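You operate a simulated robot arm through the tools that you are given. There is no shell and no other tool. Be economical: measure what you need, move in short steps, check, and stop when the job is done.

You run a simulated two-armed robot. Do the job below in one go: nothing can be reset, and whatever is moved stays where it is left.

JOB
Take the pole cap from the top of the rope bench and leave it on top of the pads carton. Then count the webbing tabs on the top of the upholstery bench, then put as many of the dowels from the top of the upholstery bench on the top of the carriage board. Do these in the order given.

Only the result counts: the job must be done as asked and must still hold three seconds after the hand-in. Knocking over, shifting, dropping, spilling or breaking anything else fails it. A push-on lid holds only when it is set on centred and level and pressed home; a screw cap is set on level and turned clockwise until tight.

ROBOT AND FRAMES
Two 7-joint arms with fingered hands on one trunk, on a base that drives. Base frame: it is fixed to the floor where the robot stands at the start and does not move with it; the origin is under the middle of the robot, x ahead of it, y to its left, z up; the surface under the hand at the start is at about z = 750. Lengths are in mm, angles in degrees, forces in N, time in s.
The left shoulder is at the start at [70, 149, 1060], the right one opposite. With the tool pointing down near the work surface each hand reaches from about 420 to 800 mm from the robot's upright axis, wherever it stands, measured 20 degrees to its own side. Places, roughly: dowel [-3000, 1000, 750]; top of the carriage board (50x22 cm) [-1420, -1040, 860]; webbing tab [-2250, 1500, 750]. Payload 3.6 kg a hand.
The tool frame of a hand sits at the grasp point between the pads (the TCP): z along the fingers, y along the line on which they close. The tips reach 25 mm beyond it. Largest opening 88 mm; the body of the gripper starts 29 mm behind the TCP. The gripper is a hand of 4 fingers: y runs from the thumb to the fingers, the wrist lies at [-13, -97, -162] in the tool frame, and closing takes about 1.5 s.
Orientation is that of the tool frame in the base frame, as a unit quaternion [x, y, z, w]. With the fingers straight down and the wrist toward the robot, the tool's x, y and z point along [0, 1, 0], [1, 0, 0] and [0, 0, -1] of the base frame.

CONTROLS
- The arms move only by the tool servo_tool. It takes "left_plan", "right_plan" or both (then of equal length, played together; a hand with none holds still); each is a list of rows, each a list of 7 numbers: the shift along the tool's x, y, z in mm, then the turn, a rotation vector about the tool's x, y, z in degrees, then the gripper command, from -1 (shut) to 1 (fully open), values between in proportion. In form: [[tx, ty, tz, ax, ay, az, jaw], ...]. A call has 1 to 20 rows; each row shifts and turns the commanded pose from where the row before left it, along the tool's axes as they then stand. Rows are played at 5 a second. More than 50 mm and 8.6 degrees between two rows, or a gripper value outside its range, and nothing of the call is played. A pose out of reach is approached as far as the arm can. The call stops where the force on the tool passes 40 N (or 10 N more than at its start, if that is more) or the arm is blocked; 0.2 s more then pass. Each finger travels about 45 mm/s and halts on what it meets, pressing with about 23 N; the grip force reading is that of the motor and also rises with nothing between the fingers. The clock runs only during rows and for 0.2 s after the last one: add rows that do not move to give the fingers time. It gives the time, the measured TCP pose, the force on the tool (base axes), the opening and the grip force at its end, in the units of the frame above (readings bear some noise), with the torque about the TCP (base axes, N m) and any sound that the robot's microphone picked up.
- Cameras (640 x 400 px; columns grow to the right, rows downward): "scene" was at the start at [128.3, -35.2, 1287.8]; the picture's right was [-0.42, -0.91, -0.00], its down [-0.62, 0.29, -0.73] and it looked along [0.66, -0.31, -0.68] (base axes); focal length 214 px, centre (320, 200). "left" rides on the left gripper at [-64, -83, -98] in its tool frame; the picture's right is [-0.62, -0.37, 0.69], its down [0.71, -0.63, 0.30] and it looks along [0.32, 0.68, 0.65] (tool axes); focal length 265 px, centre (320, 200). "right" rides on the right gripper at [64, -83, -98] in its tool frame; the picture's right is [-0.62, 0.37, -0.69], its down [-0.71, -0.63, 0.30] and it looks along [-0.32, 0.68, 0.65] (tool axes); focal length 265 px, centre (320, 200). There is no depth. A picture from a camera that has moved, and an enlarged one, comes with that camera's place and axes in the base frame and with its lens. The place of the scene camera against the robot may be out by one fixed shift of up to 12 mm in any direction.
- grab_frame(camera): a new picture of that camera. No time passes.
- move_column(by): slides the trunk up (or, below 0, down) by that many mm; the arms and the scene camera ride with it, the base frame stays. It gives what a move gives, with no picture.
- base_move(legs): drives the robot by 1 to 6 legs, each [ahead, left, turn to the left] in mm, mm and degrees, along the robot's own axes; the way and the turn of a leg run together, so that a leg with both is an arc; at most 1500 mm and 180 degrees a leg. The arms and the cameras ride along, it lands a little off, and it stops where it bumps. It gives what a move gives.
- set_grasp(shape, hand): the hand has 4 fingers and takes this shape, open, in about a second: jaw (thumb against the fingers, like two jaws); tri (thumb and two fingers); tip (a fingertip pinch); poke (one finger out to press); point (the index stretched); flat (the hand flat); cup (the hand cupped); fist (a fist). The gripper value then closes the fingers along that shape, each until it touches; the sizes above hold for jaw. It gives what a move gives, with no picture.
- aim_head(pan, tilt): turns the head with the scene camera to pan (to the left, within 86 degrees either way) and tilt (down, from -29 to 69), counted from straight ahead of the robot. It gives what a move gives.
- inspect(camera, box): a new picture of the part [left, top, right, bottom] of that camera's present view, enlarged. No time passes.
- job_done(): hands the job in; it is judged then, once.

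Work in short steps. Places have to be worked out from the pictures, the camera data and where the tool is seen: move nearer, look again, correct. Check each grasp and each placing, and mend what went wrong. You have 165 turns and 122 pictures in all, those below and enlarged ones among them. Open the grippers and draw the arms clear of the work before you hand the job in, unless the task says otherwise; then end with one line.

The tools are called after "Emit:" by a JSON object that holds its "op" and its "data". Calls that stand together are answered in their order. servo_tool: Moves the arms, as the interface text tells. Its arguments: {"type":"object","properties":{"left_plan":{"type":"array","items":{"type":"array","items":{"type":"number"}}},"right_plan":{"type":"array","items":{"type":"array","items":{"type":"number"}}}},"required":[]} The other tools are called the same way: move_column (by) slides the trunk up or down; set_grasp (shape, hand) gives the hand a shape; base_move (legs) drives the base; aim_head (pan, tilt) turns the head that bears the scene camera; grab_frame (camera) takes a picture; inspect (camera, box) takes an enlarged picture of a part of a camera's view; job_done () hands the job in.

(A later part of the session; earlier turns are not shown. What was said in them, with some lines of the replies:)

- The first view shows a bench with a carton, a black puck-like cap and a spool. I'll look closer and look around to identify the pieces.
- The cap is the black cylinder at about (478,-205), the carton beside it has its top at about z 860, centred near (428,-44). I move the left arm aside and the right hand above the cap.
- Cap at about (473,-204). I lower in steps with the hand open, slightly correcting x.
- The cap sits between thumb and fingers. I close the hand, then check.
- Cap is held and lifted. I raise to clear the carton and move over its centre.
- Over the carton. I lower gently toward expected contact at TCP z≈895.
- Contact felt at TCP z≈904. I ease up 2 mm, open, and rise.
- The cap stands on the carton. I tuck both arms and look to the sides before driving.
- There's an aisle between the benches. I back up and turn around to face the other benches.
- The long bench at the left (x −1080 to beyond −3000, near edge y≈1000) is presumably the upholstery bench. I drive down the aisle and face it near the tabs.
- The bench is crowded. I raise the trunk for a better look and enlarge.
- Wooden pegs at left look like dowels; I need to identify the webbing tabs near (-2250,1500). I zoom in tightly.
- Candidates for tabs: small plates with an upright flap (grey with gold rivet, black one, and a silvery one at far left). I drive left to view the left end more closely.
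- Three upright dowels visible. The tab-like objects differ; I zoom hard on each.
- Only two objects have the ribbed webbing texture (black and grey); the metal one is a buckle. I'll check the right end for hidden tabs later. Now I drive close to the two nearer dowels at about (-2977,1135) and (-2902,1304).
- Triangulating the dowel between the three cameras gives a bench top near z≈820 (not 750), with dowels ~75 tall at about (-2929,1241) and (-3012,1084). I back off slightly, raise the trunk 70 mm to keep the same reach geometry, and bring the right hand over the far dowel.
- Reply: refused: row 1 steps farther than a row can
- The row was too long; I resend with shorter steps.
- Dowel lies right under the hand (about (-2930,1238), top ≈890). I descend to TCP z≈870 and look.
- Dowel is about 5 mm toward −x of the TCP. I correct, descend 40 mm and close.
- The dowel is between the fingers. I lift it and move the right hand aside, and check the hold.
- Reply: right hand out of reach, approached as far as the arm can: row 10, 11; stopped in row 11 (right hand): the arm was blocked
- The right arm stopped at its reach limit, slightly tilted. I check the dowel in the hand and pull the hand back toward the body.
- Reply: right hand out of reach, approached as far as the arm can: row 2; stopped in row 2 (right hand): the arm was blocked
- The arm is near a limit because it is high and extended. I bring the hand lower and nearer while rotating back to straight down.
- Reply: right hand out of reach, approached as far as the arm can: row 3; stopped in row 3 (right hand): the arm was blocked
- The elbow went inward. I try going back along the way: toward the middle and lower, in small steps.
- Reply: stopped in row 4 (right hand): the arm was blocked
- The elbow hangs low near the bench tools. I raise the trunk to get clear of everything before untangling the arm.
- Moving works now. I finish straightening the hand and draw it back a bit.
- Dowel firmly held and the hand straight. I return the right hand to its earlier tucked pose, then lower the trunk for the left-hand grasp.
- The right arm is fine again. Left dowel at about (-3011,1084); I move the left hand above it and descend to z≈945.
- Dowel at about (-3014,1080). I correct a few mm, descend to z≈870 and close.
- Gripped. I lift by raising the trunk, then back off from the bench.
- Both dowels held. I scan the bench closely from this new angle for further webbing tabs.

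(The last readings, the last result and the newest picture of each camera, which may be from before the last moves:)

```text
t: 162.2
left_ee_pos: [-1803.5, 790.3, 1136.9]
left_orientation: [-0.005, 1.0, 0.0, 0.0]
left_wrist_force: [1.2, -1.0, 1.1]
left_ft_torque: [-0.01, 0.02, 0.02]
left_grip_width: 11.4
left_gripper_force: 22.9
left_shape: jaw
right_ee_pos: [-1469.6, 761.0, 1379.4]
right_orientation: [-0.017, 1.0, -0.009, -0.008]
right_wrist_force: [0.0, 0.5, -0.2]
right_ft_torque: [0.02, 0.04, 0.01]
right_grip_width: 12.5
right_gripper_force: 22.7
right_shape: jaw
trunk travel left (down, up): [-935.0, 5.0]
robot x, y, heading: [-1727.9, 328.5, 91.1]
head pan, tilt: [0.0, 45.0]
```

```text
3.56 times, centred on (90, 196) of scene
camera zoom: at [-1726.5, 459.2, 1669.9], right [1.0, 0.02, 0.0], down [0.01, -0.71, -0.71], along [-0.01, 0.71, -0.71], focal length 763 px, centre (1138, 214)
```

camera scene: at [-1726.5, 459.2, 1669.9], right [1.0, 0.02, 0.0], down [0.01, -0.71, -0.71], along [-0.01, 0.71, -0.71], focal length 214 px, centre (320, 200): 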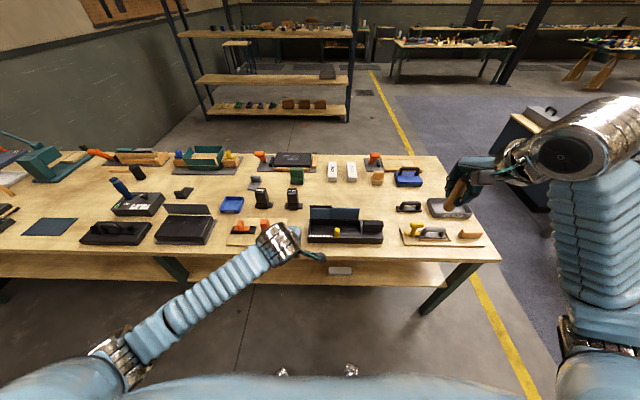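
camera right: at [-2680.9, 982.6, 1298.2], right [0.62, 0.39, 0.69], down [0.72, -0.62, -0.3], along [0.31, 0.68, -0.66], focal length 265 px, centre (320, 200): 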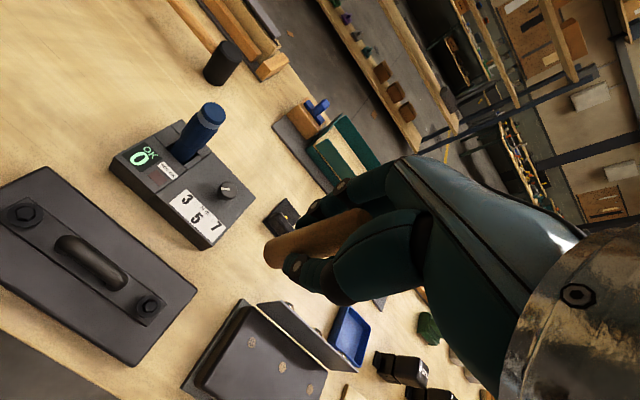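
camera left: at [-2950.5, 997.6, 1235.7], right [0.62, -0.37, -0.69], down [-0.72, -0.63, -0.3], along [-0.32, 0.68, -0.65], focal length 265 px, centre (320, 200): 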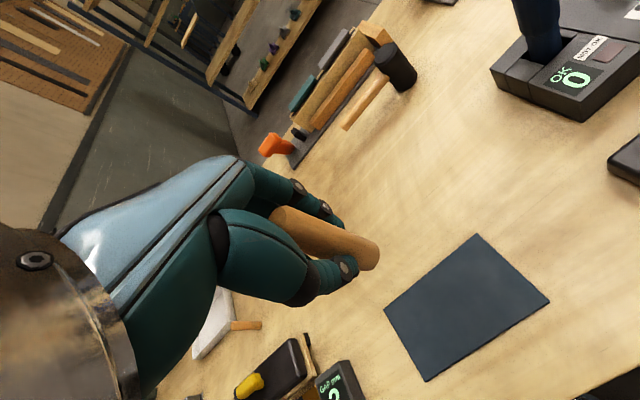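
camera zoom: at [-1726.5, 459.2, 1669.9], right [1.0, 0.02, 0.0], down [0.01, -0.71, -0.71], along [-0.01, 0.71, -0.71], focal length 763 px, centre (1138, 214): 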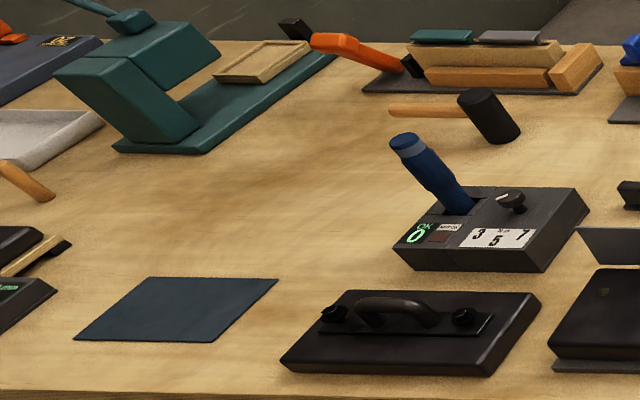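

I check the green, brown and the small dark items more closely.

Emit:
{"op": "inspect", "data": {"camera": "scene", "box": [284, 164, 314, 188]}}

Emit:
{"op": "inspect", "data": {"camera": "scene", "box": [366, 165, 396, 188]}}

Emit:
{"op": "inspect", "data": {"camera": "scene", "box": [254, 148, 324, 192]}}

```text
16.00 times, centred on (299, 176) of scene
camera zoom: at [-1726.5, 459.2, 1669.9], right [1.0, 0.02, 0.0], down [0.01, -0.71, -0.71], along [-0.01, 0.71, -0.71], focal length 3432 px, centre (656, 584)
```

zoom: 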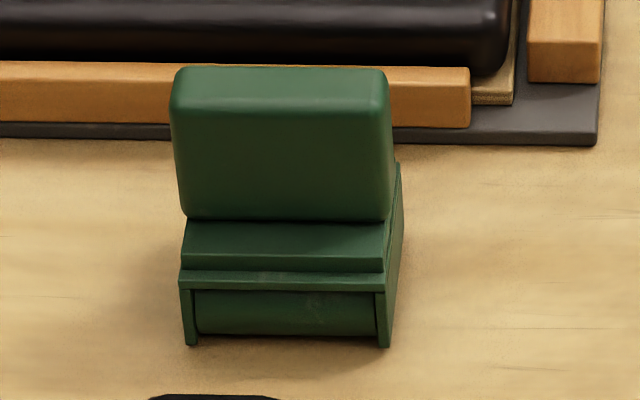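

```text
16.00 times, centred on (381, 176) of scene
camera zoom: at [-1726.5, 459.2, 1669.9], right [1.0, 0.02, 0.0], down [0.01, -0.71, -0.71], along [-0.01, 0.71, -0.71], focal length 3432 px, centre (-656, 576)
```

zoom: 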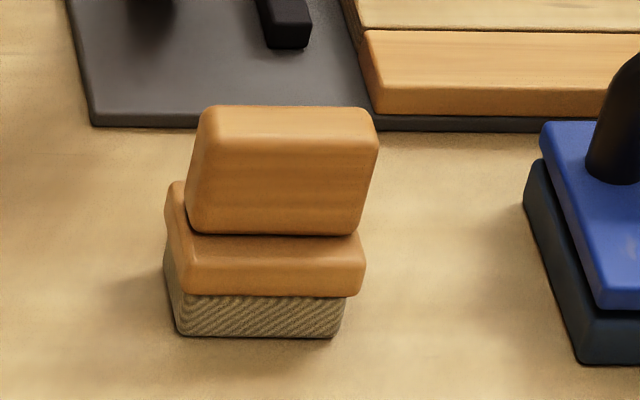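

```text
9.09 times, centred on (289, 170) of scene
camera zoom: at [-1726.5, 459.2, 1669.9], right [1.0, 0.02, 0.0], down [0.01, -0.71, -0.71], along [-0.01, 0.71, -0.71], focal length 1950 px, centre (602, 473)
```

zoom: 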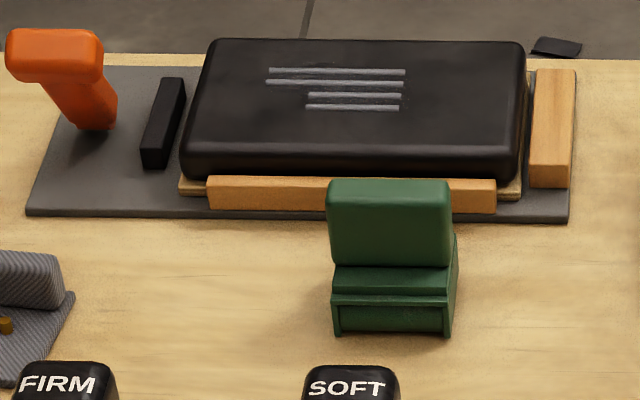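

The webbing-textured tabs number two; green/brown items are other tools. I keep the two dowels and turn toward the carriage board.

Emit:
{"op": "base_move", "data": {"legs": [[0, 0, 90], [0, 0, 89], [200, 300, 0]]}}

Emit:
{"op": "aim_head", "data": {"pan": 0, "tilt": 40}}

Emit:
{"op": "grab_frame", "data": {"camera": "scene"}}

```text
t: 186.5
left_ee_pos: [-1361.1, -334.2, 1137.6]
left_orientation: [1.0, 0.001, 0.001, 0.0]
left_wrist_force: [0.0, -0.5, -0.1]
left_ft_torque: [-0.02, 0.02, 0.0]
left_grip_width: 11.0
left_gripper_force: 22.8
left_shape: jaw
right_ee_pos: [-1696.3, -301.9, 1379.8]
right_orientation: [1.0, 0.012, 0.009, -0.009]
right_wrist_force: [0.5, -0.3, -0.4]
right_ft_torque: [-0.01, -0.03, 0.02]
right_grip_width: 12.1
right_gripper_force: 22.9
right_shape: jaw
trunk travel left (down, up): [-935.0, 5.0]
robot x, y, heading: [-1428.2, 125.4, -90.0]
head pan, tilt: [0.0, 45.0]
```

```text
t: 187.1
left_ee_pos: [-1359.5, -334.1, 1138.0]
left_orientation: [1.0, 0.001, 0.001, 0.0]
left_wrist_force: [0.1, 0.3, -0.3]
left_ft_torque: [0.01, -0.04, -0.01]
left_grip_width: 11.0
left_gripper_force: 23.0
left_shape: jaw
right_ee_pos: [-1694.7, -302.0, 1379.3]
right_orientation: [1.0, 0.012, 0.008, -0.009]
right_wrist_force: [0.2, -0.7, -1.4]
right_ft_torque: [0.01, 0.02, 0.02]
right_grip_width: 12.2
right_gripper_force: 22.4
right_shape: jaw
trunk travel left (down, up): [-935.0, 5.0]
robot x, y, heading: [-1433.8, 127.7, -89.7]
head pan, tilt: [0.0, 40.0]
```

```text
56 pictures are left
camera scene: at [-1426.1, -7.2, 1677.2], right [-1.0, -0.01, 0.0], down [0.0, 0.64, -0.77], along [0.01, -0.77, -0.64], focal length 214 px, centre (320, 200)
```

scene: 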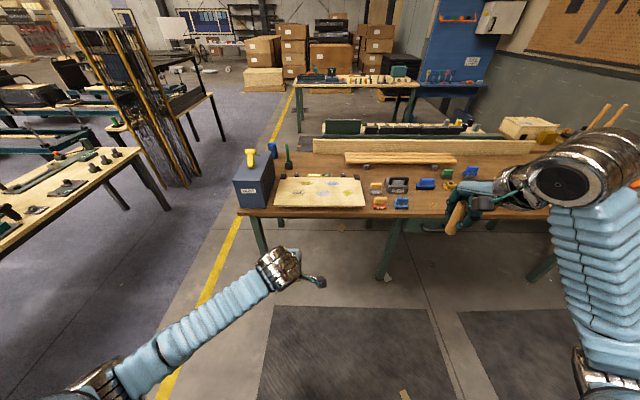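

The light board at (318,192) matches the given place of the carriage board. I look closer.

Emit:
{"op": "inspect", "data": {"camera": "scene", "box": [220, 120, 480, 260]}}

Emit:
{"op": "inspect", "data": {"camera": "scene", "box": [265, 170, 375, 220]}}

```text
2.46 times, centred on (350, 190) of scene
camera zoom: at [-1426.1, -7.2, 1677.2], right [-1.0, -0.01, 0.0], down [0.0, 0.64, -0.77], along [0.01, -0.77, -0.64], focal length 528 px, centre (246, 225)
```

zoom: 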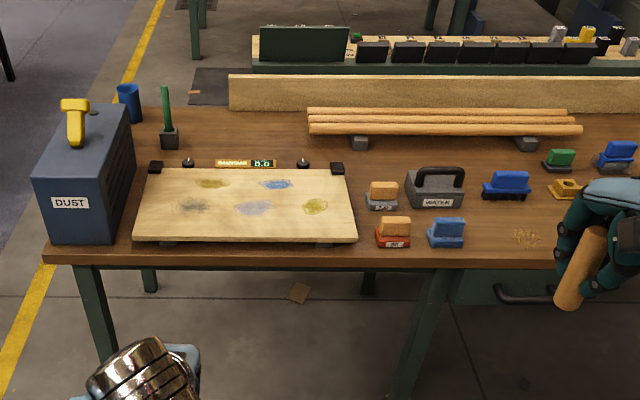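

```text
5.82 times, centred on (320, 195) of scene
camera zoom: at [-1426.1, -7.2, 1677.2], right [-1.0, -0.01, 0.0], down [0.0, 0.64, -0.77], along [0.01, -0.77, -0.64], focal length 1248 px, centre (320, 229)
```

zoom: 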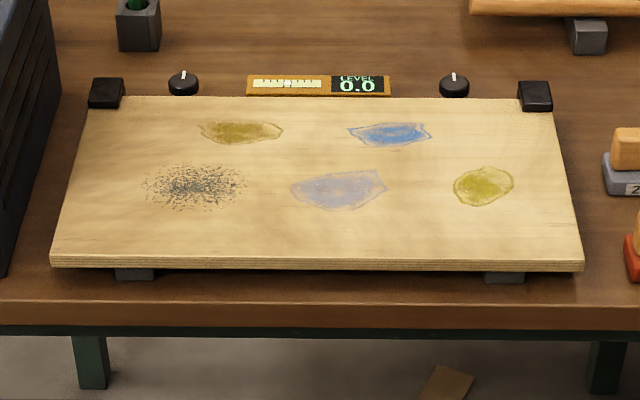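

The carriage board (paint-smeared plank on feet) has its top near z≈900, front edge y≈-890, spanning x −1660…−1160. I drive up so that its front strip is about 490 mm ahead.

Emit:
{"op": "base_move", "data": {"legs": [[585, 0, 0]]}}

Emit:
{"op": "grab_frame", "data": {"camera": "scene"}}

Emit:
{"op": "grab_frame", "data": {"camera": "left"}}

```text
t: 195.0
left_ee_pos: [-1357.0, -914.7, 1137.3]
left_orientation: [1.0, 0.0, 0.001, -0.001]
left_wrist_force: [-1.0, -0.4, -0.6]
left_ft_torque: [0.01, -0.02, 0.01]
left_grip_width: 11.1
left_gripper_force: 22.8
left_shape: jaw
right_ee_pos: [-1692.6, -883.2, 1380.1]
right_orientation: [1.0, 0.012, 0.007, -0.01]
right_wrist_force: [0.0, -0.7, -0.7]
right_ft_torque: [0.03, -0.02, 0.02]
right_grip_width: 12.4
right_gripper_force: 22.3
right_shape: jaw
trunk travel left (down, up): [-935.0, 5.0]
robot x, y, heading: [-1424.5, -452.7, -89.8]
head pan, tilt: [0.0, 40.0]
```

```text
53 pictures are left
camera scene: at [-1422.1, -588.2, 1677.2], right [-1.0, -0.01, 0.0], down [0.0, 0.64, -0.77], along [0.0, -0.77, -0.64], focal length 214 px, centre (320, 200)
```

scene: 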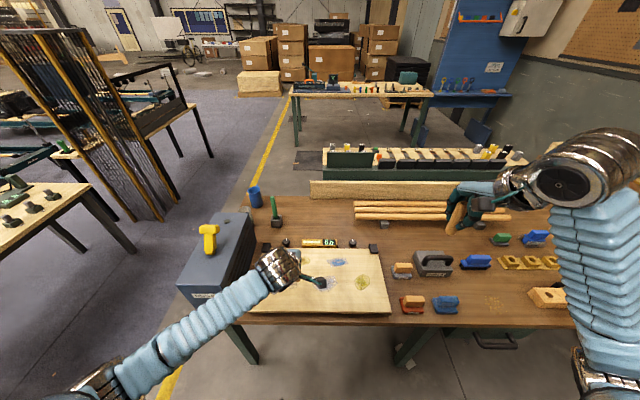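

```text
52 pictures are left
camera left: at [-1420.3, -830.9, 1235.7], right [-0.62, 0.37, -0.69], down [0.71, 0.63, -0.3], along [0.33, -0.68, -0.65], focal length 265 px, centre (320, 200)
```

left: 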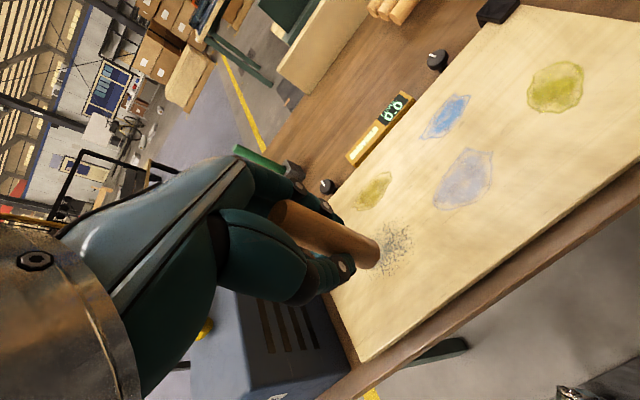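

Board front edge is at y≈-910; clean spots lie at about (-1378,-965) and (-1502,-965). I shift the left hand over its spot and lower the trunk 160 mm.

Emit:
{"op": "servo_tool", "data": {"left_plan": [[-11, 25, 0, 0, 0, 0, -1], [-10, 25, 0, 0, 0, 0, -1], [0, 0, 0, 0, 0, 0, -1]]}}

Emit:
{"op": "move_column", "data": {"by": -155}}

Emit:
{"op": "grab_frame", "data": {"camera": "left"}}

Emit:
{"op": "inspect", "data": {"camera": "scene", "box": [160, 180, 420, 360]}}

```text
t: 195.8
left_ee_pos: [-1377.5, -962.1, 1137.9]
left_orientation: [1.0, -0.001, 0.0, 0.001]
left_wrist_force: [0.1, -0.1, 0.2]
left_ft_torque: [0.03, -0.01, -0.02]
left_grip_width: 10.7
left_gripper_force: 23.6
left_shape: jaw
right_ee_pos: [-1691.5, -881.7, 1380.8]
right_orientation: [1.0, 0.011, 0.008, -0.009]
right_wrist_force: [0.0, 0.1, 0.0]
right_ft_torque: [-0.02, 0.04, -0.01]
right_grip_width: 12.3
right_gripper_force: 23.4
right_shape: jaw
trunk travel left (down, up): [-935.0, 5.0]
robot x, y, heading: [-1428.4, -452.7, -89.9]
head pan, tilt: [0.0, 40.0]
```

```text
t: 197.6
left_ee_pos: [-1378.8, -964.6, 982.4]
left_orientation: [1.0, 0.0, 0.0, 0.0]
left_wrist_force: [-0.1, 0.2, -0.7]
left_ft_torque: [0.01, -0.01, 0.04]
left_grip_width: 10.6
left_gripper_force: 23.1
left_shape: jaw
right_ee_pos: [-1691.3, -882.6, 1224.5]
right_orientation: [1.0, 0.011, 0.009, -0.009]
right_wrist_force: [0.6, -0.6, -1.1]
right_ft_torque: [-0.01, -0.02, 0.0]
right_grip_width: 12.5
right_gripper_force: 23.0
right_shape: jaw
trunk travel left (down, up): [-780.0, 160.0]
robot x, y, heading: [-1426.5, -454.5, -89.8]
head pan, tilt: [0.0, 40.0]
```

```text
51 pictures are left
camera left: at [-1442.0, -880.1, 1081.0], right [-0.62, 0.37, -0.69], down [0.71, 0.63, -0.3], along [0.33, -0.68, -0.65], focal length 265 px, centre (320, 200)
```

left: 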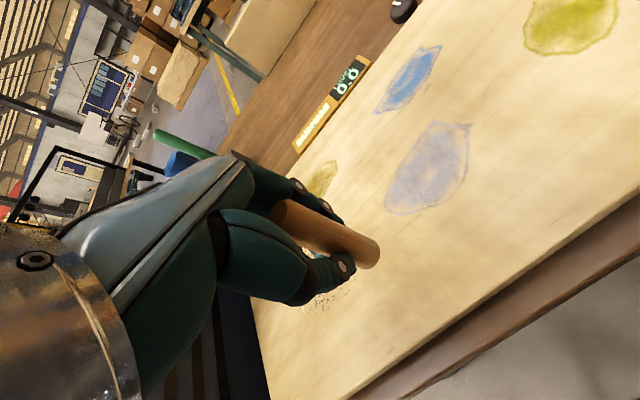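

```text
2.22 times, centred on (290, 270) of scene
camera zoom: at [-1423.2, -588.6, 1522.2], right [-1.0, -0.01, 0.0], down [0.0, 0.64, -0.77], along [0.0, -0.77, -0.64], focal length 477 px, centre (387, 44)
```

zoom: 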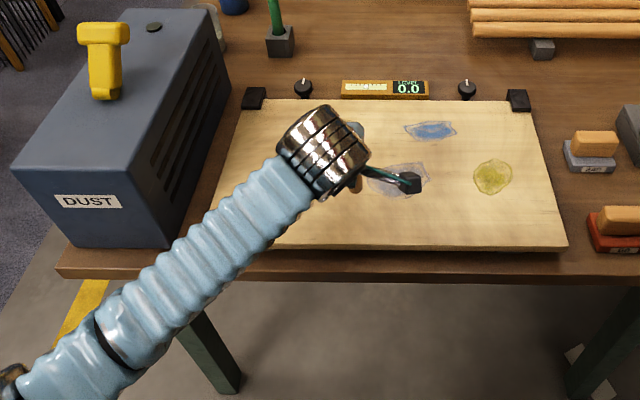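

Forearm is clear of the dust bin. I lower gently looking for contact.

Emit:
{"op": "servo_tool", "data": {"left_plan": [[0, 0, 10, 0, 0, 0, -1], [0, 0, 8, 0, 0, 0, -1], [0, 0, 0, 0, 0, 0, -1]]}}

Emit:
{"op": "servo_tool", "data": {"left_plan": [[0, 0, 4, 0, 0, 0, -1], [0, 0, 0, 0, 0, 0, -1]]}}

Emit:
{"op": "inspect", "data": {"camera": "left", "box": [200, 160, 460, 340]}}

```text
t: 198.3
left_ee_pos: [-1379.1, -962.8, 965.2]
left_orientation: [1.0, 0.001, 0.001, 0.0]
left_wrist_force: [-0.2, -0.2, -0.8]
left_ft_torque: [0.01, -0.03, -0.02]
left_grip_width: 11.0
left_gripper_force: 22.8
left_shape: jaw
right_ee_pos: [-1691.6, -881.3, 1224.7]
right_orientation: [1.0, 0.011, 0.008, -0.009]
right_wrist_force: [0.9, 1.3, 0.2]
right_ft_torque: [-0.02, -0.02, -0.04]
right_grip_width: 12.2
right_gripper_force: 23.6
right_shape: jaw
trunk travel left (down, up): [-780.0, 160.0]
robot x, y, heading: [-1425.7, -452.5, -89.7]
head pan, tilt: [0.0, 40.0]
```

```text
t: 198.9
left_ee_pos: [-1378.7, -963.5, 960.8]
left_orientation: [1.0, -0.001, 0.001, 0.0]
left_wrist_force: [0.3, 0.0, -0.1]
left_ft_torque: [-0.01, 0.03, 0.03]
left_grip_width: 11.2
left_gripper_force: 22.8
left_shape: jaw
right_ee_pos: [-1691.5, -882.0, 1223.8]
right_orientation: [1.0, 0.012, 0.008, -0.01]
right_wrist_force: [0.6, 0.4, 0.0]
right_ft_torque: [0.0, 0.01, -0.01]
right_grip_width: 12.3
right_gripper_force: 23.0
right_shape: jaw
trunk travel left (down, up): [-780.0, 160.0]
robot x, y, heading: [-1427.1, -452.1, -89.8]
head pan, tilt: [0.0, 40.0]
```

```text
2.22 times, centred on (330, 250) of left
camera zoom: at [-1442.1, -879.6, 1059.5], right [-0.62, 0.37, -0.69], down [0.71, 0.63, -0.3], along [0.33, -0.68, -0.65], focal length 590 px, centre (298, 89)
```

zoom: 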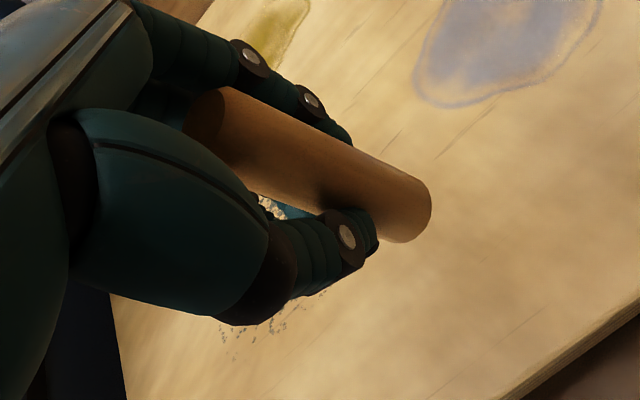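

Not touching yet; I continue downward in small steps.

Emit:
{"op": "servo_tool", "data": {"left_plan": [[0, 0, 5, 0, 0, 0, -1], [0, 0, 0, 0, 0, 0, -1]]}}

Emit:
{"op": "servo_tool", "data": {"left_plan": [[0, 0, 4, 0, 0, 0, -1], [0, 0, 0, 0, 0, 0, -1]]}}

Emit:
{"op": "inspect", "data": {"camera": "left", "box": [200, 160, 460, 340]}}

```text
t: 199.6
left_ee_pos: [-1378.6, -962.6, 954.9]
left_orientation: [1.0, 0.001, 0.001, 0.0]
left_wrist_force: [0.4, -0.2, 0.5]
left_ft_torque: [0.03, 0.0, 0.0]
left_grip_width: 11.0
left_gripper_force: 22.8
left_shape: jaw
right_ee_pos: [-1690.8, -882.1, 1224.1]
right_orientation: [1.0, 0.012, 0.009, -0.009]
right_wrist_force: [0.0, 0.5, -0.6]
right_ft_torque: [-0.02, 0.01, 0.01]
right_grip_width: 12.6
right_gripper_force: 23.1
right_shape: jaw
trunk travel left (down, up): [-780.0, 160.0]
robot x, y, heading: [-1429.5, -458.0, -89.9]
head pan, tilt: [0.0, 40.0]
```

```text
t: 200.2
left_ee_pos: [-1377.3, -963.2, 951.8]
left_orientation: [1.0, 0.0, 0.001, 0.0]
left_wrist_force: [-0.2, -0.4, -0.4]
left_ft_torque: [0.01, -0.03, 0.0]
left_grip_width: 11.2
left_gripper_force: 23.4
left_shape: jaw
right_ee_pos: [-1691.9, -881.9, 1225.2]
right_orientation: [1.0, 0.012, 0.009, -0.01]
right_wrist_force: [-0.2, 0.5, 0.0]
right_ft_torque: [-0.01, -0.01, -0.03]
right_grip_width: 12.4
right_gripper_force: 22.9
right_shape: jaw
trunk travel left (down, up): [-780.0, 160.0]
robot x, y, heading: [-1430.3, -450.7, -89.7]
head pan, tilt: [0.0, 40.0]
```

```text
2.22 times, centred on (330, 250) of left
camera zoom: at [-1442.1, -880.0, 1050.3], right [-0.62, 0.37, -0.69], down [0.71, 0.63, -0.3], along [0.33, -0.68, -0.65], focal length 590 px, centre (298, 89)
```

zoom: 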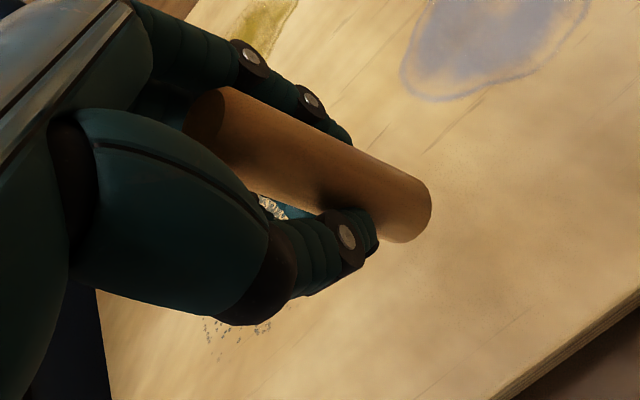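

Still free. Continue.

Emit:
{"op": "servo_tool", "data": {"left_plan": [[0, 0, 4, 0, 0, 0, -1], [0, 0, 0, 0, 0, 0, -1]]}}

Emit:
{"op": "servo_tool", "data": {"left_plan": [[0, 0, 4, 0, 0, 0, -1], [0, 0, 0, 0, 0, 0, -1]]}}

```text
t: 200.8
left_ee_pos: [-1378.7, -963.8, 948.4]
left_orientation: [1.0, 0.001, 0.001, 0.0]
left_wrist_force: [-0.6, 0.0, -1.0]
left_ft_torque: [0.0, -0.02, 0.02]
left_grip_width: 11.1
left_gripper_force: 23.0
left_shape: jaw
right_ee_pos: [-1691.9, -882.0, 1225.0]
right_orientation: [1.0, 0.012, 0.008, -0.009]
right_wrist_force: [-0.5, -0.5, 0.0]
right_ft_torque: [0.02, -0.01, 0.05]
right_grip_width: 12.1
right_gripper_force: 23.3
right_shape: jaw
trunk travel left (down, up): [-780.0, 160.0]
robot x, y, heading: [-1422.7, -456.9, -89.9]
head pan, tilt: [0.0, 40.0]
```

```text
t: 201.3
left_ee_pos: [-1379.2, -963.7, 943.2]
left_orientation: [1.0, 0.0, 0.001, 0.0]
left_wrist_force: [0.2, -0.6, 0.3]
left_ft_torque: [0.02, 0.01, 0.0]
left_grip_width: 11.0
left_gripper_force: 22.9
left_shape: jaw
right_ee_pos: [-1691.7, -882.1, 1225.2]
right_orientation: [1.0, 0.011, 0.009, -0.01]
right_wrist_force: [-0.3, -1.0, -0.1]
right_ft_torque: [-0.01, -0.03, 0.0]
right_grip_width: 12.2
right_gripper_force: 23.3
right_shape: jaw
trunk travel left (down, up): [-780.0, 160.0]
robot x, y, heading: [-1427.5, -456.8, -89.9]
head pan, tilt: [0.0, 40.0]
```

Triangulating a smear gives board top nearer z≈850, so contact should be near TCP 905. I continue.

Emit:
{"op": "servo_tool", "data": {"left_plan": [[0, 4, 8, 0, 0, 0, -1], [0, 4, 8, 0, 0, 0, -1], [0, 0, 0, 0, 0, 0, -1]]}}

Emit:
{"op": "servo_tool", "data": {"left_plan": [[0, 0, 5, 0, 0, 0, -1], [0, 0, 0, 0, 0, 0, -1]]}}

Emit:
{"op": "inspect", "data": {"camera": "left", "box": [200, 160, 460, 340]}}

```text
t: 202.2
left_ee_pos: [-1379.3, -972.0, 927.9]
left_orientation: [1.0, 0.001, 0.0, 0.0]
left_wrist_force: [0.1, -0.7, -0.2]
left_ft_torque: [0.01, -0.01, -0.02]
left_grip_width: 10.9
left_gripper_force: 22.9
left_shape: jaw
right_ee_pos: [-1692.1, -882.4, 1224.6]
right_orientation: [1.0, 0.011, 0.008, -0.01]
right_wrist_force: [0.1, -0.3, 0.1]
right_ft_torque: [0.02, -0.01, 0.01]
right_grip_width: 12.3
right_gripper_force: 23.0
right_shape: jaw
trunk travel left (down, up): [-780.0, 160.0]
robot x, y, heading: [-1426.8, -455.9, -89.9]
head pan, tilt: [0.0, 40.0]
```

```text
t: 202.8
left_ee_pos: [-1378.8, -970.9, 922.4]
left_orientation: [1.0, 0.0, 0.001, 0.0]
left_wrist_force: [0.5, -0.7, 0.4]
left_ft_torque: [0.02, -0.01, 0.0]
left_grip_width: 11.1
left_gripper_force: 22.8
left_shape: jaw
right_ee_pos: [-1691.7, -882.3, 1225.5]
right_orientation: [1.0, 0.011, 0.009, -0.009]
right_wrist_force: [-0.3, -1.0, -0.5]
right_ft_torque: [0.0, -0.03, 0.03]
right_grip_width: 12.6
right_gripper_force: 23.7
right_shape: jaw
trunk travel left (down, up): [-780.0, 160.0]
robot x, y, heading: [-1424.7, -450.7, -89.7]
head pan, tilt: [0.0, 40.0]
```

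```text
2.22 times, centred on (330, 250) of left
camera zoom: at [-1442.2, -888.1, 1021.4], right [-0.62, 0.37, -0.69], down [0.71, 0.63, -0.3], along [0.33, -0.68, -0.65], focal length 590 px, centre (298, 89)
```

zoom: 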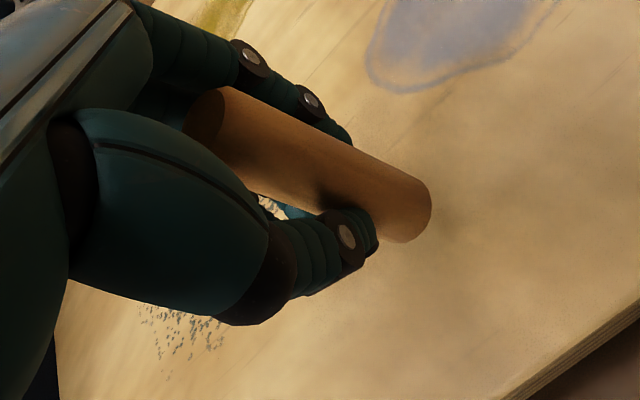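

A shadow is gathering under the dowel; still no contact. I go on in 4 mm steps.

Emit:
{"op": "servo_tool", "data": {"left_plan": [[0, 0, 4, 0, 0, 0, -1], [0, 0, 0, 0, 0, 0, -1]]}}

Emit:
{"op": "servo_tool", "data": {"left_plan": [[0, 0, 4, 0, 0, 0, -1], [0, 0, 0, 0, 0, 0, -1]]}}

Emit:
{"op": "servo_tool", "data": {"left_plan": [[0, 0, 3, 0, 0, 0, -1], [0, 0, 0, 0, 0, 0, -1]]}}

```text
t: 203.3
left_ee_pos: [-1377.7, -971.7, 919.0]
left_orientation: [1.0, 0.0, 0.001, 0.0]
left_wrist_force: [-0.3, -0.9, -0.4]
left_ft_torque: [0.01, 0.0, 0.0]
left_grip_width: 11.3
left_gripper_force: 23.1
left_shape: jaw
right_ee_pos: [-1692.3, -882.5, 1223.9]
right_orientation: [1.0, 0.012, 0.009, -0.009]
right_wrist_force: [0.2, 0.1, -0.3]
right_ft_torque: [-0.02, -0.03, 0.05]
right_grip_width: 12.2
right_gripper_force: 22.8
right_shape: jaw
trunk travel left (down, up): [-780.0, 160.0]
robot x, y, heading: [-1427.8, -456.9, -89.6]
head pan, tilt: [0.0, 40.0]
```

```text
t: 203.9
left_ee_pos: [-1378.4, -972.4, 914.8]
left_orientation: [1.0, 0.0, 0.0, 0.0]
left_wrist_force: [0.3, -0.3, -0.3]
left_ft_torque: [-0.01, 0.01, -0.02]
left_grip_width: 10.8
left_gripper_force: 22.5
left_shape: jaw
right_ee_pos: [-1693.0, -882.1, 1224.7]
right_orientation: [1.0, 0.013, 0.008, -0.01]
right_wrist_force: [-0.1, -0.3, -0.3]
right_ft_torque: [0.0, -0.03, -0.02]
right_grip_width: 12.6
right_gripper_force: 22.8
right_shape: jaw
trunk travel left (down, up): [-780.0, 160.0]
robot x, y, heading: [-1425.5, -452.9, -89.5]
head pan, tilt: [0.0, 40.0]
```

```text
t: 204.6
left_ee_pos: [-1379.0, -971.6, 911.8]
left_orientation: [1.0, 0.0, 0.0, 0.0]
left_wrist_force: [0.4, 0.6, 0.9]
left_ft_torque: [-0.03, -0.05, 0.02]
left_grip_width: 11.4
left_gripper_force: 23.1
left_shape: jaw
right_ee_pos: [-1692.1, -881.9, 1225.1]
right_orientation: [1.0, 0.012, 0.009, -0.01]
right_wrist_force: [-0.3, 0.4, -0.2]
right_ft_torque: [-0.03, -0.01, 0.03]
right_grip_width: 12.1
right_gripper_force: 22.8
right_shape: jaw
trunk travel left (down, up): [-780.0, 160.0]
robot x, y, heading: [-1425.7, -452.0, -89.6]
head pan, tilt: [0.0, 40.0]
```

Possibly just near contact; I continue in 3 mm steps and look.

Emit:
{"op": "servo_tool", "data": {"left_plan": [[0, 0, 3, 0, 0, 0, -1], [0, 0, 0, 0, 0, 0, -1]]}}

Emit:
{"op": "servo_tool", "data": {"left_plan": [[0, 0, 3, 0, 0, 0, -1], [0, 0, 0, 0, 0, 0, -1]]}}

Emit:
{"op": "inspect", "data": {"camera": "left", "box": [200, 160, 460, 340]}}

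```text
t: 205.2
left_ee_pos: [-1378.9, -971.5, 910.7]
left_orientation: [1.0, 0.0, 0.0, 0.0]
left_wrist_force: [1.2, -0.2, 7.0]
left_ft_torque: [-0.03, -0.03, -0.02]
left_grip_width: 11.3
left_gripper_force: 22.7
left_shape: jaw
right_ee_pos: [-1692.7, -882.3, 1224.5]
right_orientation: [1.0, 0.013, 0.009, -0.009]
right_wrist_force: [-0.3, -0.2, 0.1]
right_ft_torque: [0.0, 0.01, -0.01]
right_grip_width: 12.3
right_gripper_force: 23.4
right_shape: jaw
trunk travel left (down, up): [-780.0, 160.0]
robot x, y, heading: [-1428.3, -454.3, -89.7]
head pan, tilt: [0.0, 40.0]
```

```text
t: 205.8
left_ee_pos: [-1378.1, -971.1, 909.0]
left_orientation: [1.0, 0.0, 0.0, 0.003]
left_wrist_force: [3.8, 2.3, 19.4]
left_ft_torque: [-0.04, -0.04, 0.04]
left_grip_width: 11.9
left_gripper_force: 23.7
left_shape: jaw
right_ee_pos: [-1691.5, -879.9, 1226.8]
right_orientation: [1.0, 0.012, 0.008, -0.008]
right_wrist_force: [0.4, 0.6, 0.0]
right_ft_torque: [0.01, 0.0, 0.03]
right_grip_width: 12.6
right_gripper_force: 22.9
right_shape: jaw
trunk travel left (down, up): [-780.0, 160.0]
robot x, y, heading: [-1425.6, -451.5, -90.0]
head pan, tilt: [0.0, 40.0]
```

```text
2.22 times, centred on (330, 250) of left
camera zoom: at [-1441.3, -886.6, 1006.9], right [-0.62, 0.36, -0.7], down [0.71, 0.63, -0.31], along [0.32, -0.69, -0.65], focal length 590 px, centre (298, 89)
```

zoom: 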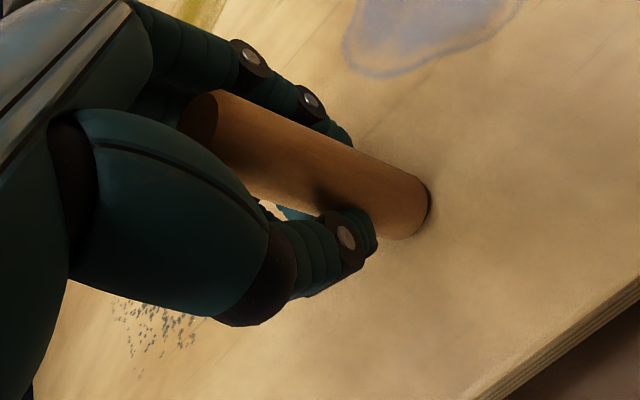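

Contact at TCP ≈910. I ease off the pressure and open slowly.

Emit:
{"op": "servo_tool", "data": {"left_plan": [[0, 0, -3.5, 0, 0, 0, -1], [0, 0, 0, 0, 0, 0, -1], [0, 0, 0, 0, 0, 0, -0.6], [0, 0, 0, 0, 0, 0, -0.4], [0, 0, 0, 0, 0, 0, -0.2], [0, 0, 0, 0, 0, 0, 0.1], [0, 0, 0, 0, 0, 0, 0.4], [0, 0, 0, 0, 0, 0, 0.7], [0, 0, 0, 0, 0, 0, 1], [0, 0, 0, 0, 0, 0, 1], [0, 0, 0, 0, 0, 0, 1], [0, 0, 0, 0, 0, 0, 1]]}}

Emit:
{"op": "grab_frame", "data": {"camera": "left"}}

```text
t: 208.3
left_ee_pos: [-1378.2, -972.3, 909.6]
left_orientation: [1.0, 0.001, 0.0, 0.0]
left_wrist_force: [-0.7, 0.2, 0.1]
left_ft_torque: [0.03, 0.03, -0.02]
left_grip_width: 87.5
left_gripper_force: 0.0
left_shape: jaw
right_ee_pos: [-1692.1, -881.5, 1225.4]
right_orientation: [1.0, 0.012, 0.009, -0.009]
right_wrist_force: [-0.1, 0.4, -0.1]
right_ft_torque: [0.04, 0.03, 0.01]
right_grip_width: 12.1
right_gripper_force: 23.3
right_shape: jaw
trunk travel left (down, up): [-780.0, 160.0]
robot x, y, heading: [-1427.6, -454.2, -89.6]
head pan, tilt: [0.0, 40.0]
```

```text
45 pictures are left
camera left: at [-1441.8, -887.5, 1007.7], right [-0.62, 0.37, -0.69], down [0.71, 0.63, -0.3], along [0.33, -0.68, -0.65], focal length 265 px, centre (320, 200)
```

left: 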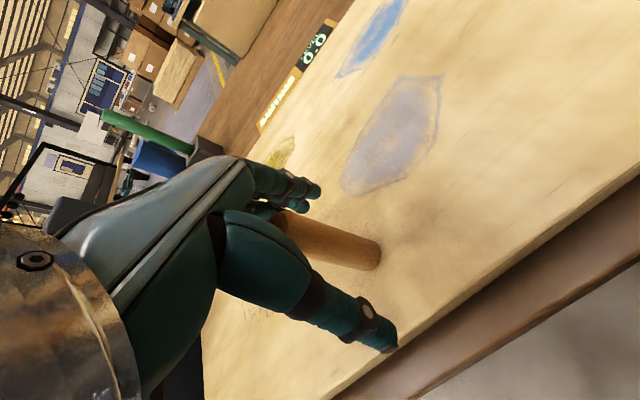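

The left dowel stands free. I raise the left hand straight up and aside.

Emit:
{"op": "servo_tool", "data": {"left_plan": [[0, 0, -15, 0, 0, 0, 1], [0, 0, -30, 0, 0, 0, 1], [0, 0, -40, 0, 0, 0, 1], [0, 0, -40, 0, 0, 0, 1], [0, 0, -40, 0, 0, 0, 1], [25, -25, -20, 0, 0, 0, 1], [25, -25, -20, 0, 0, 0, 1], [25, -25, -20, 0, 0, 0, 1], [0, 0, 0, 0, 0, 0, 1]]}}

Emit:
{"op": "grab_frame", "data": {"camera": "scene"}}

Emit:
{"op": "grab_frame", "data": {"camera": "right"}}

```text
t: 210.3
left_ee_pos: [-1303.8, -897.3, 1136.6]
left_orientation: [1.0, 0.0, 0.001, -0.001]
left_wrist_force: [-0.4, -0.9, -0.3]
left_ft_torque: [-0.01, -0.06, 0.01]
left_grip_width: 87.9
left_gripper_force: 0.0
left_shape: jaw
right_ee_pos: [-1691.1, -882.1, 1225.5]
right_orientation: [1.0, 0.012, 0.009, -0.009]
right_wrist_force: [0.2, -0.2, 0.5]
right_ft_torque: [-0.03, 0.0, 0.0]
right_grip_width: 12.2
right_gripper_force: 23.1
right_shape: jaw
trunk travel left (down, up): [-780.0, 160.0]
robot x, y, heading: [-1426.8, -450.2, -89.7]
head pan, tilt: [0.0, 40.0]
```

```text
44 pictures are left
camera scene: at [-1423.1, -588.4, 1522.2], right [-1.0, -0.01, 0.0], down [0.0, 0.64, -0.77], along [0.0, -0.77, -0.64], focal length 214 px, centre (320, 200)
```

scene: 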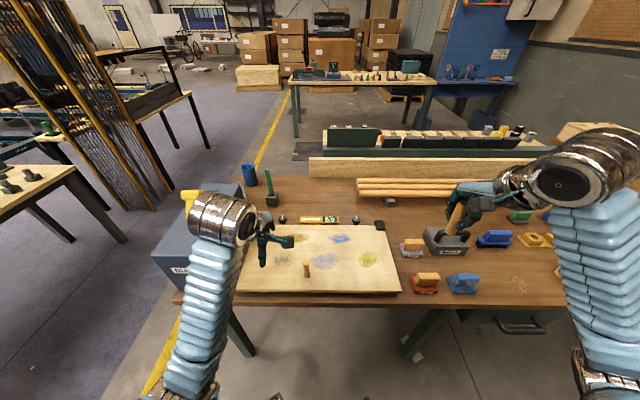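

```text
43 pictures are left
camera right: at [-1630.1, -799.7, 1325.9], right [-0.62, -0.4, 0.68], down [-0.72, 0.62, -0.3], along [-0.3, -0.68, -0.67], focal length 265 px, centre (320, 200)
```

right: 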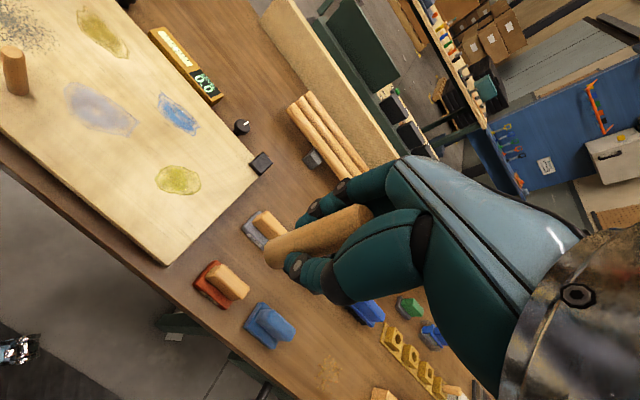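

The first dowel stands on the board. Now I straighten the right hand (≈1° off), lower it to z≈1080 and move it over the clean spot (-1510,-980).

Emit:
{"op": "servo_tool", "data": {"right_plan": [[0, 0, 30, -0.5, -0.5, 0.7, -1], [0, 0, 30, -0.5, -0.5, 0.7, -1], [0, 0, 30, 0, 0, 0, -1], [0, 0, 30, 0, 0, 0, -1], [0, 0, 30, 0, 0, 0, -1], [36, 20, 0, 0, 0, 0, -1], [36, 20, 0, 0, 0, 0, -1], [36, 20, 0, 0, 0, 0, -1], [36, 19, 0, 0, 0, 0, -1], [37, 19, 0, 0, 0, 0, -1], [0, 0, 0, 0, 0, 0, -1]]}}

Emit:
{"op": "grab_frame", "data": {"camera": "right"}}

Emit:
{"op": "grab_frame", "data": {"camera": "scene"}}

```text
t: 212.8
left_ee_pos: [-1307.1, -896.7, 1136.4]
left_orientation: [1.0, 0.0, 0.001, 0.001]
left_wrist_force: [0.1, 0.8, 0.3]
left_ft_torque: [-0.02, -0.01, -0.02]
left_grip_width: 87.6
left_gripper_force: 0.0
left_shape: jaw
right_ee_pos: [-1510.4, -977.4, 1073.6]
right_orientation: [1.0, -0.001, 0.0, 0.0]
right_wrist_force: [0.1, -0.2, -0.2]
right_ft_torque: [0.0, 0.01, 0.04]
right_grip_width: 11.9
right_gripper_force: 22.7
right_shape: jaw
trunk travel left (down, up): [-780.0, 160.0]
robot x, y, heading: [-1426.5, -455.0, -89.5]
head pan, tilt: [0.0, 40.0]
```

```text
42 pictures are left
camera right: at [-1444.8, -894.8, 1173.2], right [-0.62, -0.37, 0.69], down [-0.71, 0.63, -0.3], along [-0.33, -0.68, -0.65], focal length 265 px, centre (320, 200)
```

right: 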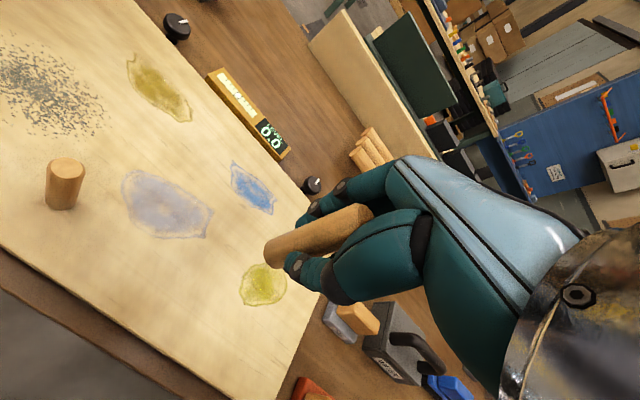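

```text
41 pictures are left
camera scene: at [-1424.8, -586.2, 1522.4], right [-1.0, -0.01, 0.0], down [0.0, 0.64, -0.77], along [0.0, -0.77, -0.64], focal length 214 px, centre (320, 200)
```

scene: 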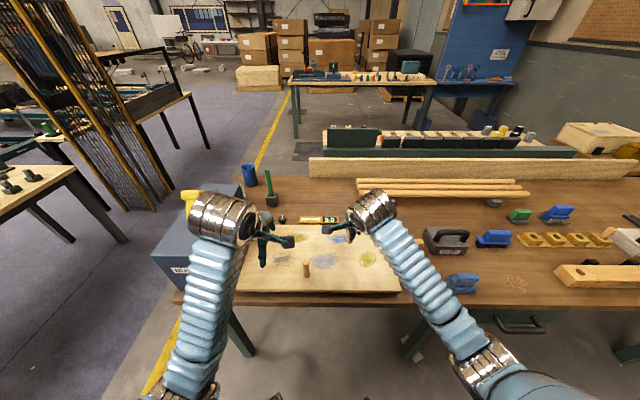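

Over the spot. I lower to about 8 mm above the expected contact (TCP≈907).

Emit:
{"op": "servo_tool", "data": {"right_plan": [[0, 0, 35, 0, 0, 0, -1], [0, 0, 35, 0, 0, 0, -1], [0, 0, 35, 0, 0, 0, -1], [0, 0, 30, 0, 0, 0, -1], [0, 0, 15, 0, 0, 0, -1], [0, 0, 6, 0, 0, 0, -1], [0, 0, 0, 0, 0, 0, -1]]}}

Emit:
{"op": "servo_tool", "data": {"right_plan": [[0, 0, 4, 0, 0, 0, -1], [0, 0, 0, 0, 0, 0, -1]]}}

Emit:
{"op": "servo_tool", "data": {"right_plan": [[0, 0, 3, 0, 0, 0, -1], [0, 0, 0, 0, 0, 0, -1]]}}

Emit:
{"op": "grab_frame", "data": {"camera": "right"}}

```text
t: 214.3
left_ee_pos: [-1304.4, -896.8, 1134.6]
left_orientation: [1.0, 0.0, 0.0, 0.0]
left_wrist_force: [-0.2, 0.2, 0.4]
left_ft_torque: [0.0, 0.0, 0.0]
left_grip_width: 87.9
left_gripper_force: 0.1
left_shape: jaw
right_ee_pos: [-1509.9, -978.9, 918.0]
right_orientation: [1.0, 0.001, -0.001, 0.0]
right_wrist_force: [-0.2, -0.4, -0.2]
right_ft_torque: [0.03, -0.01, 0.01]
right_grip_width: 12.1
right_gripper_force: 23.2
right_shape: jaw
trunk travel left (down, up): [-780.0, 160.0]
robot x, y, heading: [-1427.2, -454.6, -89.7]
head pan, tilt: [0.0, 40.0]
```

```text
t: 214.9
left_ee_pos: [-1304.7, -897.8, 1136.6]
left_orientation: [1.0, 0.0, 0.001, 0.0]
left_wrist_force: [0.2, -0.1, 0.7]
left_ft_torque: [-0.02, 0.01, -0.01]
left_grip_width: 87.5
left_gripper_force: 0.1
left_shape: jaw
right_ee_pos: [-1510.7, -978.6, 915.3]
right_orientation: [1.0, 0.0, 0.0, -0.001]
right_wrist_force: [0.3, -0.3, -0.4]
right_ft_torque: [0.01, 0.0, 0.04]
right_grip_width: 12.2
right_gripper_force: 23.5
right_shape: jaw
trunk travel left (down, up): [-780.0, 160.0]
robot x, y, heading: [-1424.8, -455.0, -89.8]
head pan, tilt: [0.0, 40.0]
```

```text
t: 215.6
left_ee_pos: [-1304.7, -897.6, 1136.1]
left_orientation: [1.0, 0.0, 0.001, 0.0]
left_wrist_force: [0.4, 0.5, -0.5]
left_ft_torque: [0.03, 0.03, 0.0]
left_grip_width: 87.7
left_gripper_force: 0.1
left_shape: jaw
right_ee_pos: [-1510.8, -979.1, 911.7]
right_orientation: [1.0, -0.001, 0.0, -0.001]
right_wrist_force: [0.4, 0.6, -0.8]
right_ft_torque: [-0.01, 0.01, 0.02]
right_grip_width: 11.9
right_gripper_force: 22.8
right_shape: jaw
trunk travel left (down, up): [-780.0, 160.0]
robot x, y, heading: [-1425.6, -453.3, -89.8]
head pan, tilt: [0.0, 40.0]
```

```text
40 pictures are left
camera right: at [-1444.8, -896.1, 1010.5], right [-0.62, -0.37, 0.69], down [-0.71, 0.63, -0.3], along [-0.33, -0.68, -0.65], focal length 265 px, centre (320, 200)
```

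right: 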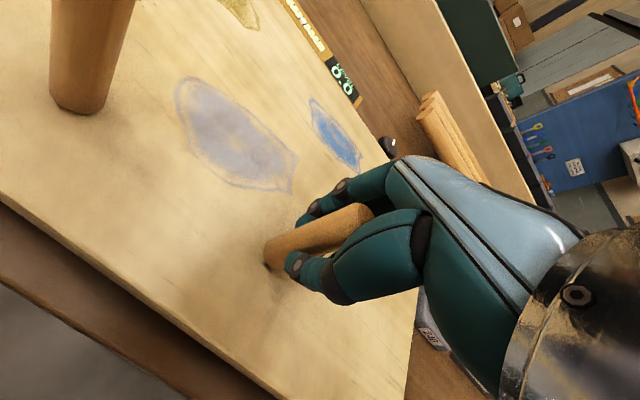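

Just above the board; I go on in 2–3 mm steps.

Emit:
{"op": "servo_tool", "data": {"right_plan": [[0, 0, 3, 0, 0, 0, -1], [0, 0, 0, 0, 0, 0, -1]]}}

Emit:
{"op": "servo_tool", "data": {"right_plan": [[0, 0, 2.5, 0, 0, 0, -1], [0, 0, 0, 0, 0, 0, -1]]}}

```text
t: 216.2
left_ee_pos: [-1305.1, -896.7, 1136.2]
left_orientation: [1.0, 0.0, 0.001, 0.0]
left_wrist_force: [0.1, -0.5, 0.3]
left_ft_torque: [0.02, 0.02, -0.02]
left_grip_width: 87.6
left_gripper_force: 0.3
left_shape: jaw
right_ee_pos: [-1509.8, -978.5, 911.0]
right_orientation: [1.0, 0.0, 0.0, 0.001]
right_wrist_force: [-1.0, 1.0, 6.5]
right_ft_torque: [-0.01, 0.03, 0.0]
right_grip_width: 12.2
right_gripper_force: 23.4
right_shape: jaw
trunk travel left (down, up): [-780.0, 160.0]
robot x, y, heading: [-1430.1, -452.1, -89.7]
head pan, tilt: [0.0, 40.0]
```

```text
t: 216.8
left_ee_pos: [-1304.8, -895.0, 1137.0]
left_orientation: [1.0, -0.001, 0.001, 0.001]
left_wrist_force: [-0.7, 0.3, 0.0]
left_ft_torque: [0.01, 0.01, 0.02]
left_grip_width: 87.8
left_gripper_force: 0.1
left_shape: jaw
right_ee_pos: [-1509.3, -979.3, 909.8]
right_orientation: [1.0, 0.0, 0.001, 0.002]
right_wrist_force: [-2.4, 2.0, 15.9]
right_ft_torque: [-0.03, 0.04, -0.02]
right_grip_width: 12.5
right_gripper_force: 22.7
right_shape: jaw
trunk travel left (down, up): [-780.0, 160.0]
robot x, y, heading: [-1421.8, -451.7, -89.8]
head pan, tilt: [0.0, 40.0]
```

Contact. I ease off, open slowly and check before rising.

Emit:
{"op": "servo_tool", "data": {"right_plan": [[0, 0, -3, 0, 0, 0, -1], [0, 0, 0, 0, 0, 0, -1], [0, 0, 0, 0, 0, 0, -0.6], [0, 0, 0, 0, 0, 0, -0.4], [0, 0, 0, 0, 0, 0, -0.2], [0, 0, 0, 0, 0, 0, 0.1], [0, 0, 0, 0, 0, 0, 0.4], [0, 0, 0, 0, 0, 0, 0.7], [0, 0, 0, 0, 0, 0, 1], [0, 0, 0, 0, 0, 0, 1], [0, 0, 0, 0, 0, 0, 1], [0, 0, 0, 0, 0, 0, 1]]}}

Emit:
{"op": "grab_frame", "data": {"camera": "right"}}

```text
t: 219.3
left_ee_pos: [-1303.8, -897.4, 1135.6]
left_orientation: [1.0, 0.0, 0.001, 0.0]
left_wrist_force: [-0.2, 0.2, 0.6]
left_ft_torque: [0.04, -0.02, 0.01]
left_grip_width: 87.7
left_gripper_force: 0.2
left_shape: jaw
right_ee_pos: [-1510.2, -979.7, 909.1]
right_orientation: [1.0, 0.0, -0.001, 0.0]
right_wrist_force: [0.7, -0.2, -0.4]
right_ft_torque: [0.02, 0.01, -0.01]
right_grip_width: 87.5
right_gripper_force: 0.0
right_shape: jaw
trunk travel left (down, up): [-780.0, 160.0]
robot x, y, heading: [-1427.9, -452.8, -89.6]
head pan, tilt: [0.0, 40.0]
```

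```text
39 pictures are left
camera right: at [-1444.4, -896.7, 1007.9], right [-0.62, -0.37, 0.69], down [-0.71, 0.63, -0.3], along [-0.33, -0.68, -0.65], focal length 265 px, centre (320, 200)
```

right: 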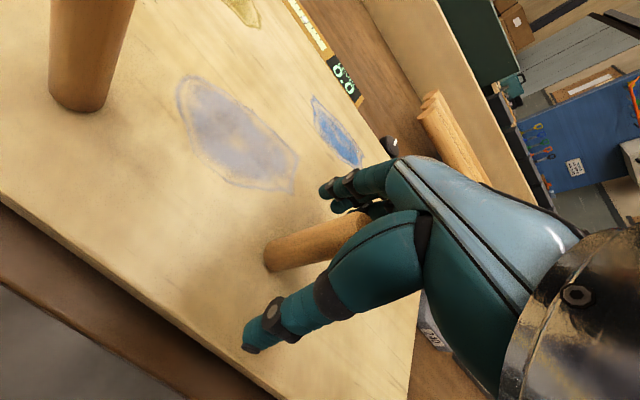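

Both dowels stand on the board. I raise the right hand straight up, then aside, and back the base away.

Emit:
{"op": "servo_tool", "data": {"right_plan": [[0, 0, -15, 0, 0, 0, 1], [0, 0, -30, 0, 0, 0, 1], [0, 0, -40, 0, 0, 0, 1], [0, 0, -40, 0, 0, 0, 1], [0, 0, -40, 0, 0, 0, 1], [-25, -25, 0, 0, 0, 0, 1], [-25, -25, 0, 0, 0, 0, 1], [-25, -25, 0, 0, 0, 0, 1], [0, 0, 0, 0, 0, 0, 1]]}}

Emit:
{"op": "base_move", "data": {"legs": [[-350, 0, 0]]}}

Emit:
{"op": "grab_frame", "data": {"camera": "scene"}}

Emit:
{"op": "inspect", "data": {"camera": "scene", "box": [220, 160, 420, 285]}}

```text
t: 221.3
left_ee_pos: [-1304.0, -898.8, 1136.1]
left_orientation: [1.0, 0.0, 0.001, 0.0]
left_wrist_force: [0.1, -0.8, 0.2]
left_ft_torque: [0.0, 0.01, -0.01]
left_grip_width: 87.8
left_gripper_force: 0.1
left_shape: jaw
right_ee_pos: [-1585.6, -903.7, 1073.4]
right_orientation: [1.0, 0.0, -0.001, -0.001]
right_wrist_force: [0.1, 0.3, 0.0]
right_ft_torque: [-0.03, -0.01, 0.01]
right_grip_width: 87.8
right_gripper_force: 0.0
right_shape: jaw
trunk travel left (down, up): [-780.0, 160.0]
robot x, y, heading: [-1427.3, -453.6, -89.6]
head pan, tilt: [0.0, 40.0]
```

```text
t: 226.4
left_ee_pos: [-1308.5, -548.3, 1136.0]
left_orientation: [1.0, -0.001, 0.003, -0.001]
left_wrist_force: [0.7, -0.8, -0.5]
left_ft_torque: [-0.03, -0.02, 0.0]
left_grip_width: 88.0
left_gripper_force: 0.1
left_shape: jaw
right_ee_pos: [-1588.3, -554.1, 1072.7]
right_orientation: [1.0, 0.0, 0.001, -0.001]
right_wrist_force: [0.1, -0.2, -0.2]
right_ft_torque: [0.0, 0.01, 0.0]
right_grip_width: 87.6
right_gripper_force: 0.1
right_shape: jaw
trunk travel left (down, up): [-780.0, 160.0]
robot x, y, heading: [-1427.9, -102.0, -89.6]
head pan, tilt: [0.0, 40.0]
```

```text
38 pictures are left
camera scene: at [-1427.8, -237.3, 1522.0], right [-1.0, 0.0, 0.0], down [0.0, 0.64, -0.77], along [0.01, -0.77, -0.64], focal length 214 px, centre (320, 200)
```

scene: 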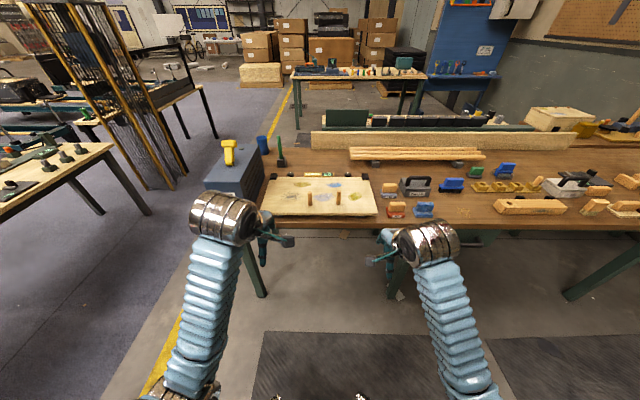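

```text
3.20 times, centred on (320, 222) of scene
camera zoom: at [-1427.8, -237.3, 1522.0], right [-1.0, 0.0, 0.0], down [0.0, 0.64, -0.77], along [0.01, -0.77, -0.64], focal length 686 px, centre (320, 128)
```

zoom: 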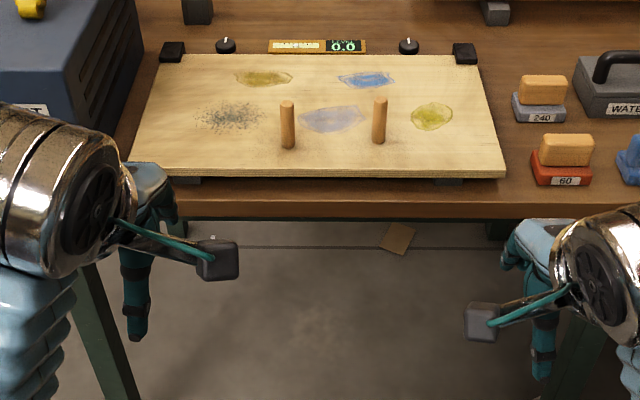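

Both dowels stand upright on the carriage board, both grippers are open, and the arms are clear. I hand the job in.

Emit:
{"op": "job_done", "data": {}}

```text
The job is handed in.
```

The pole cap is on the pads carton. I counted two webbing tabs on the upholstery bench, so I stood two dowels upright on the carriage board, and the job is handed in.
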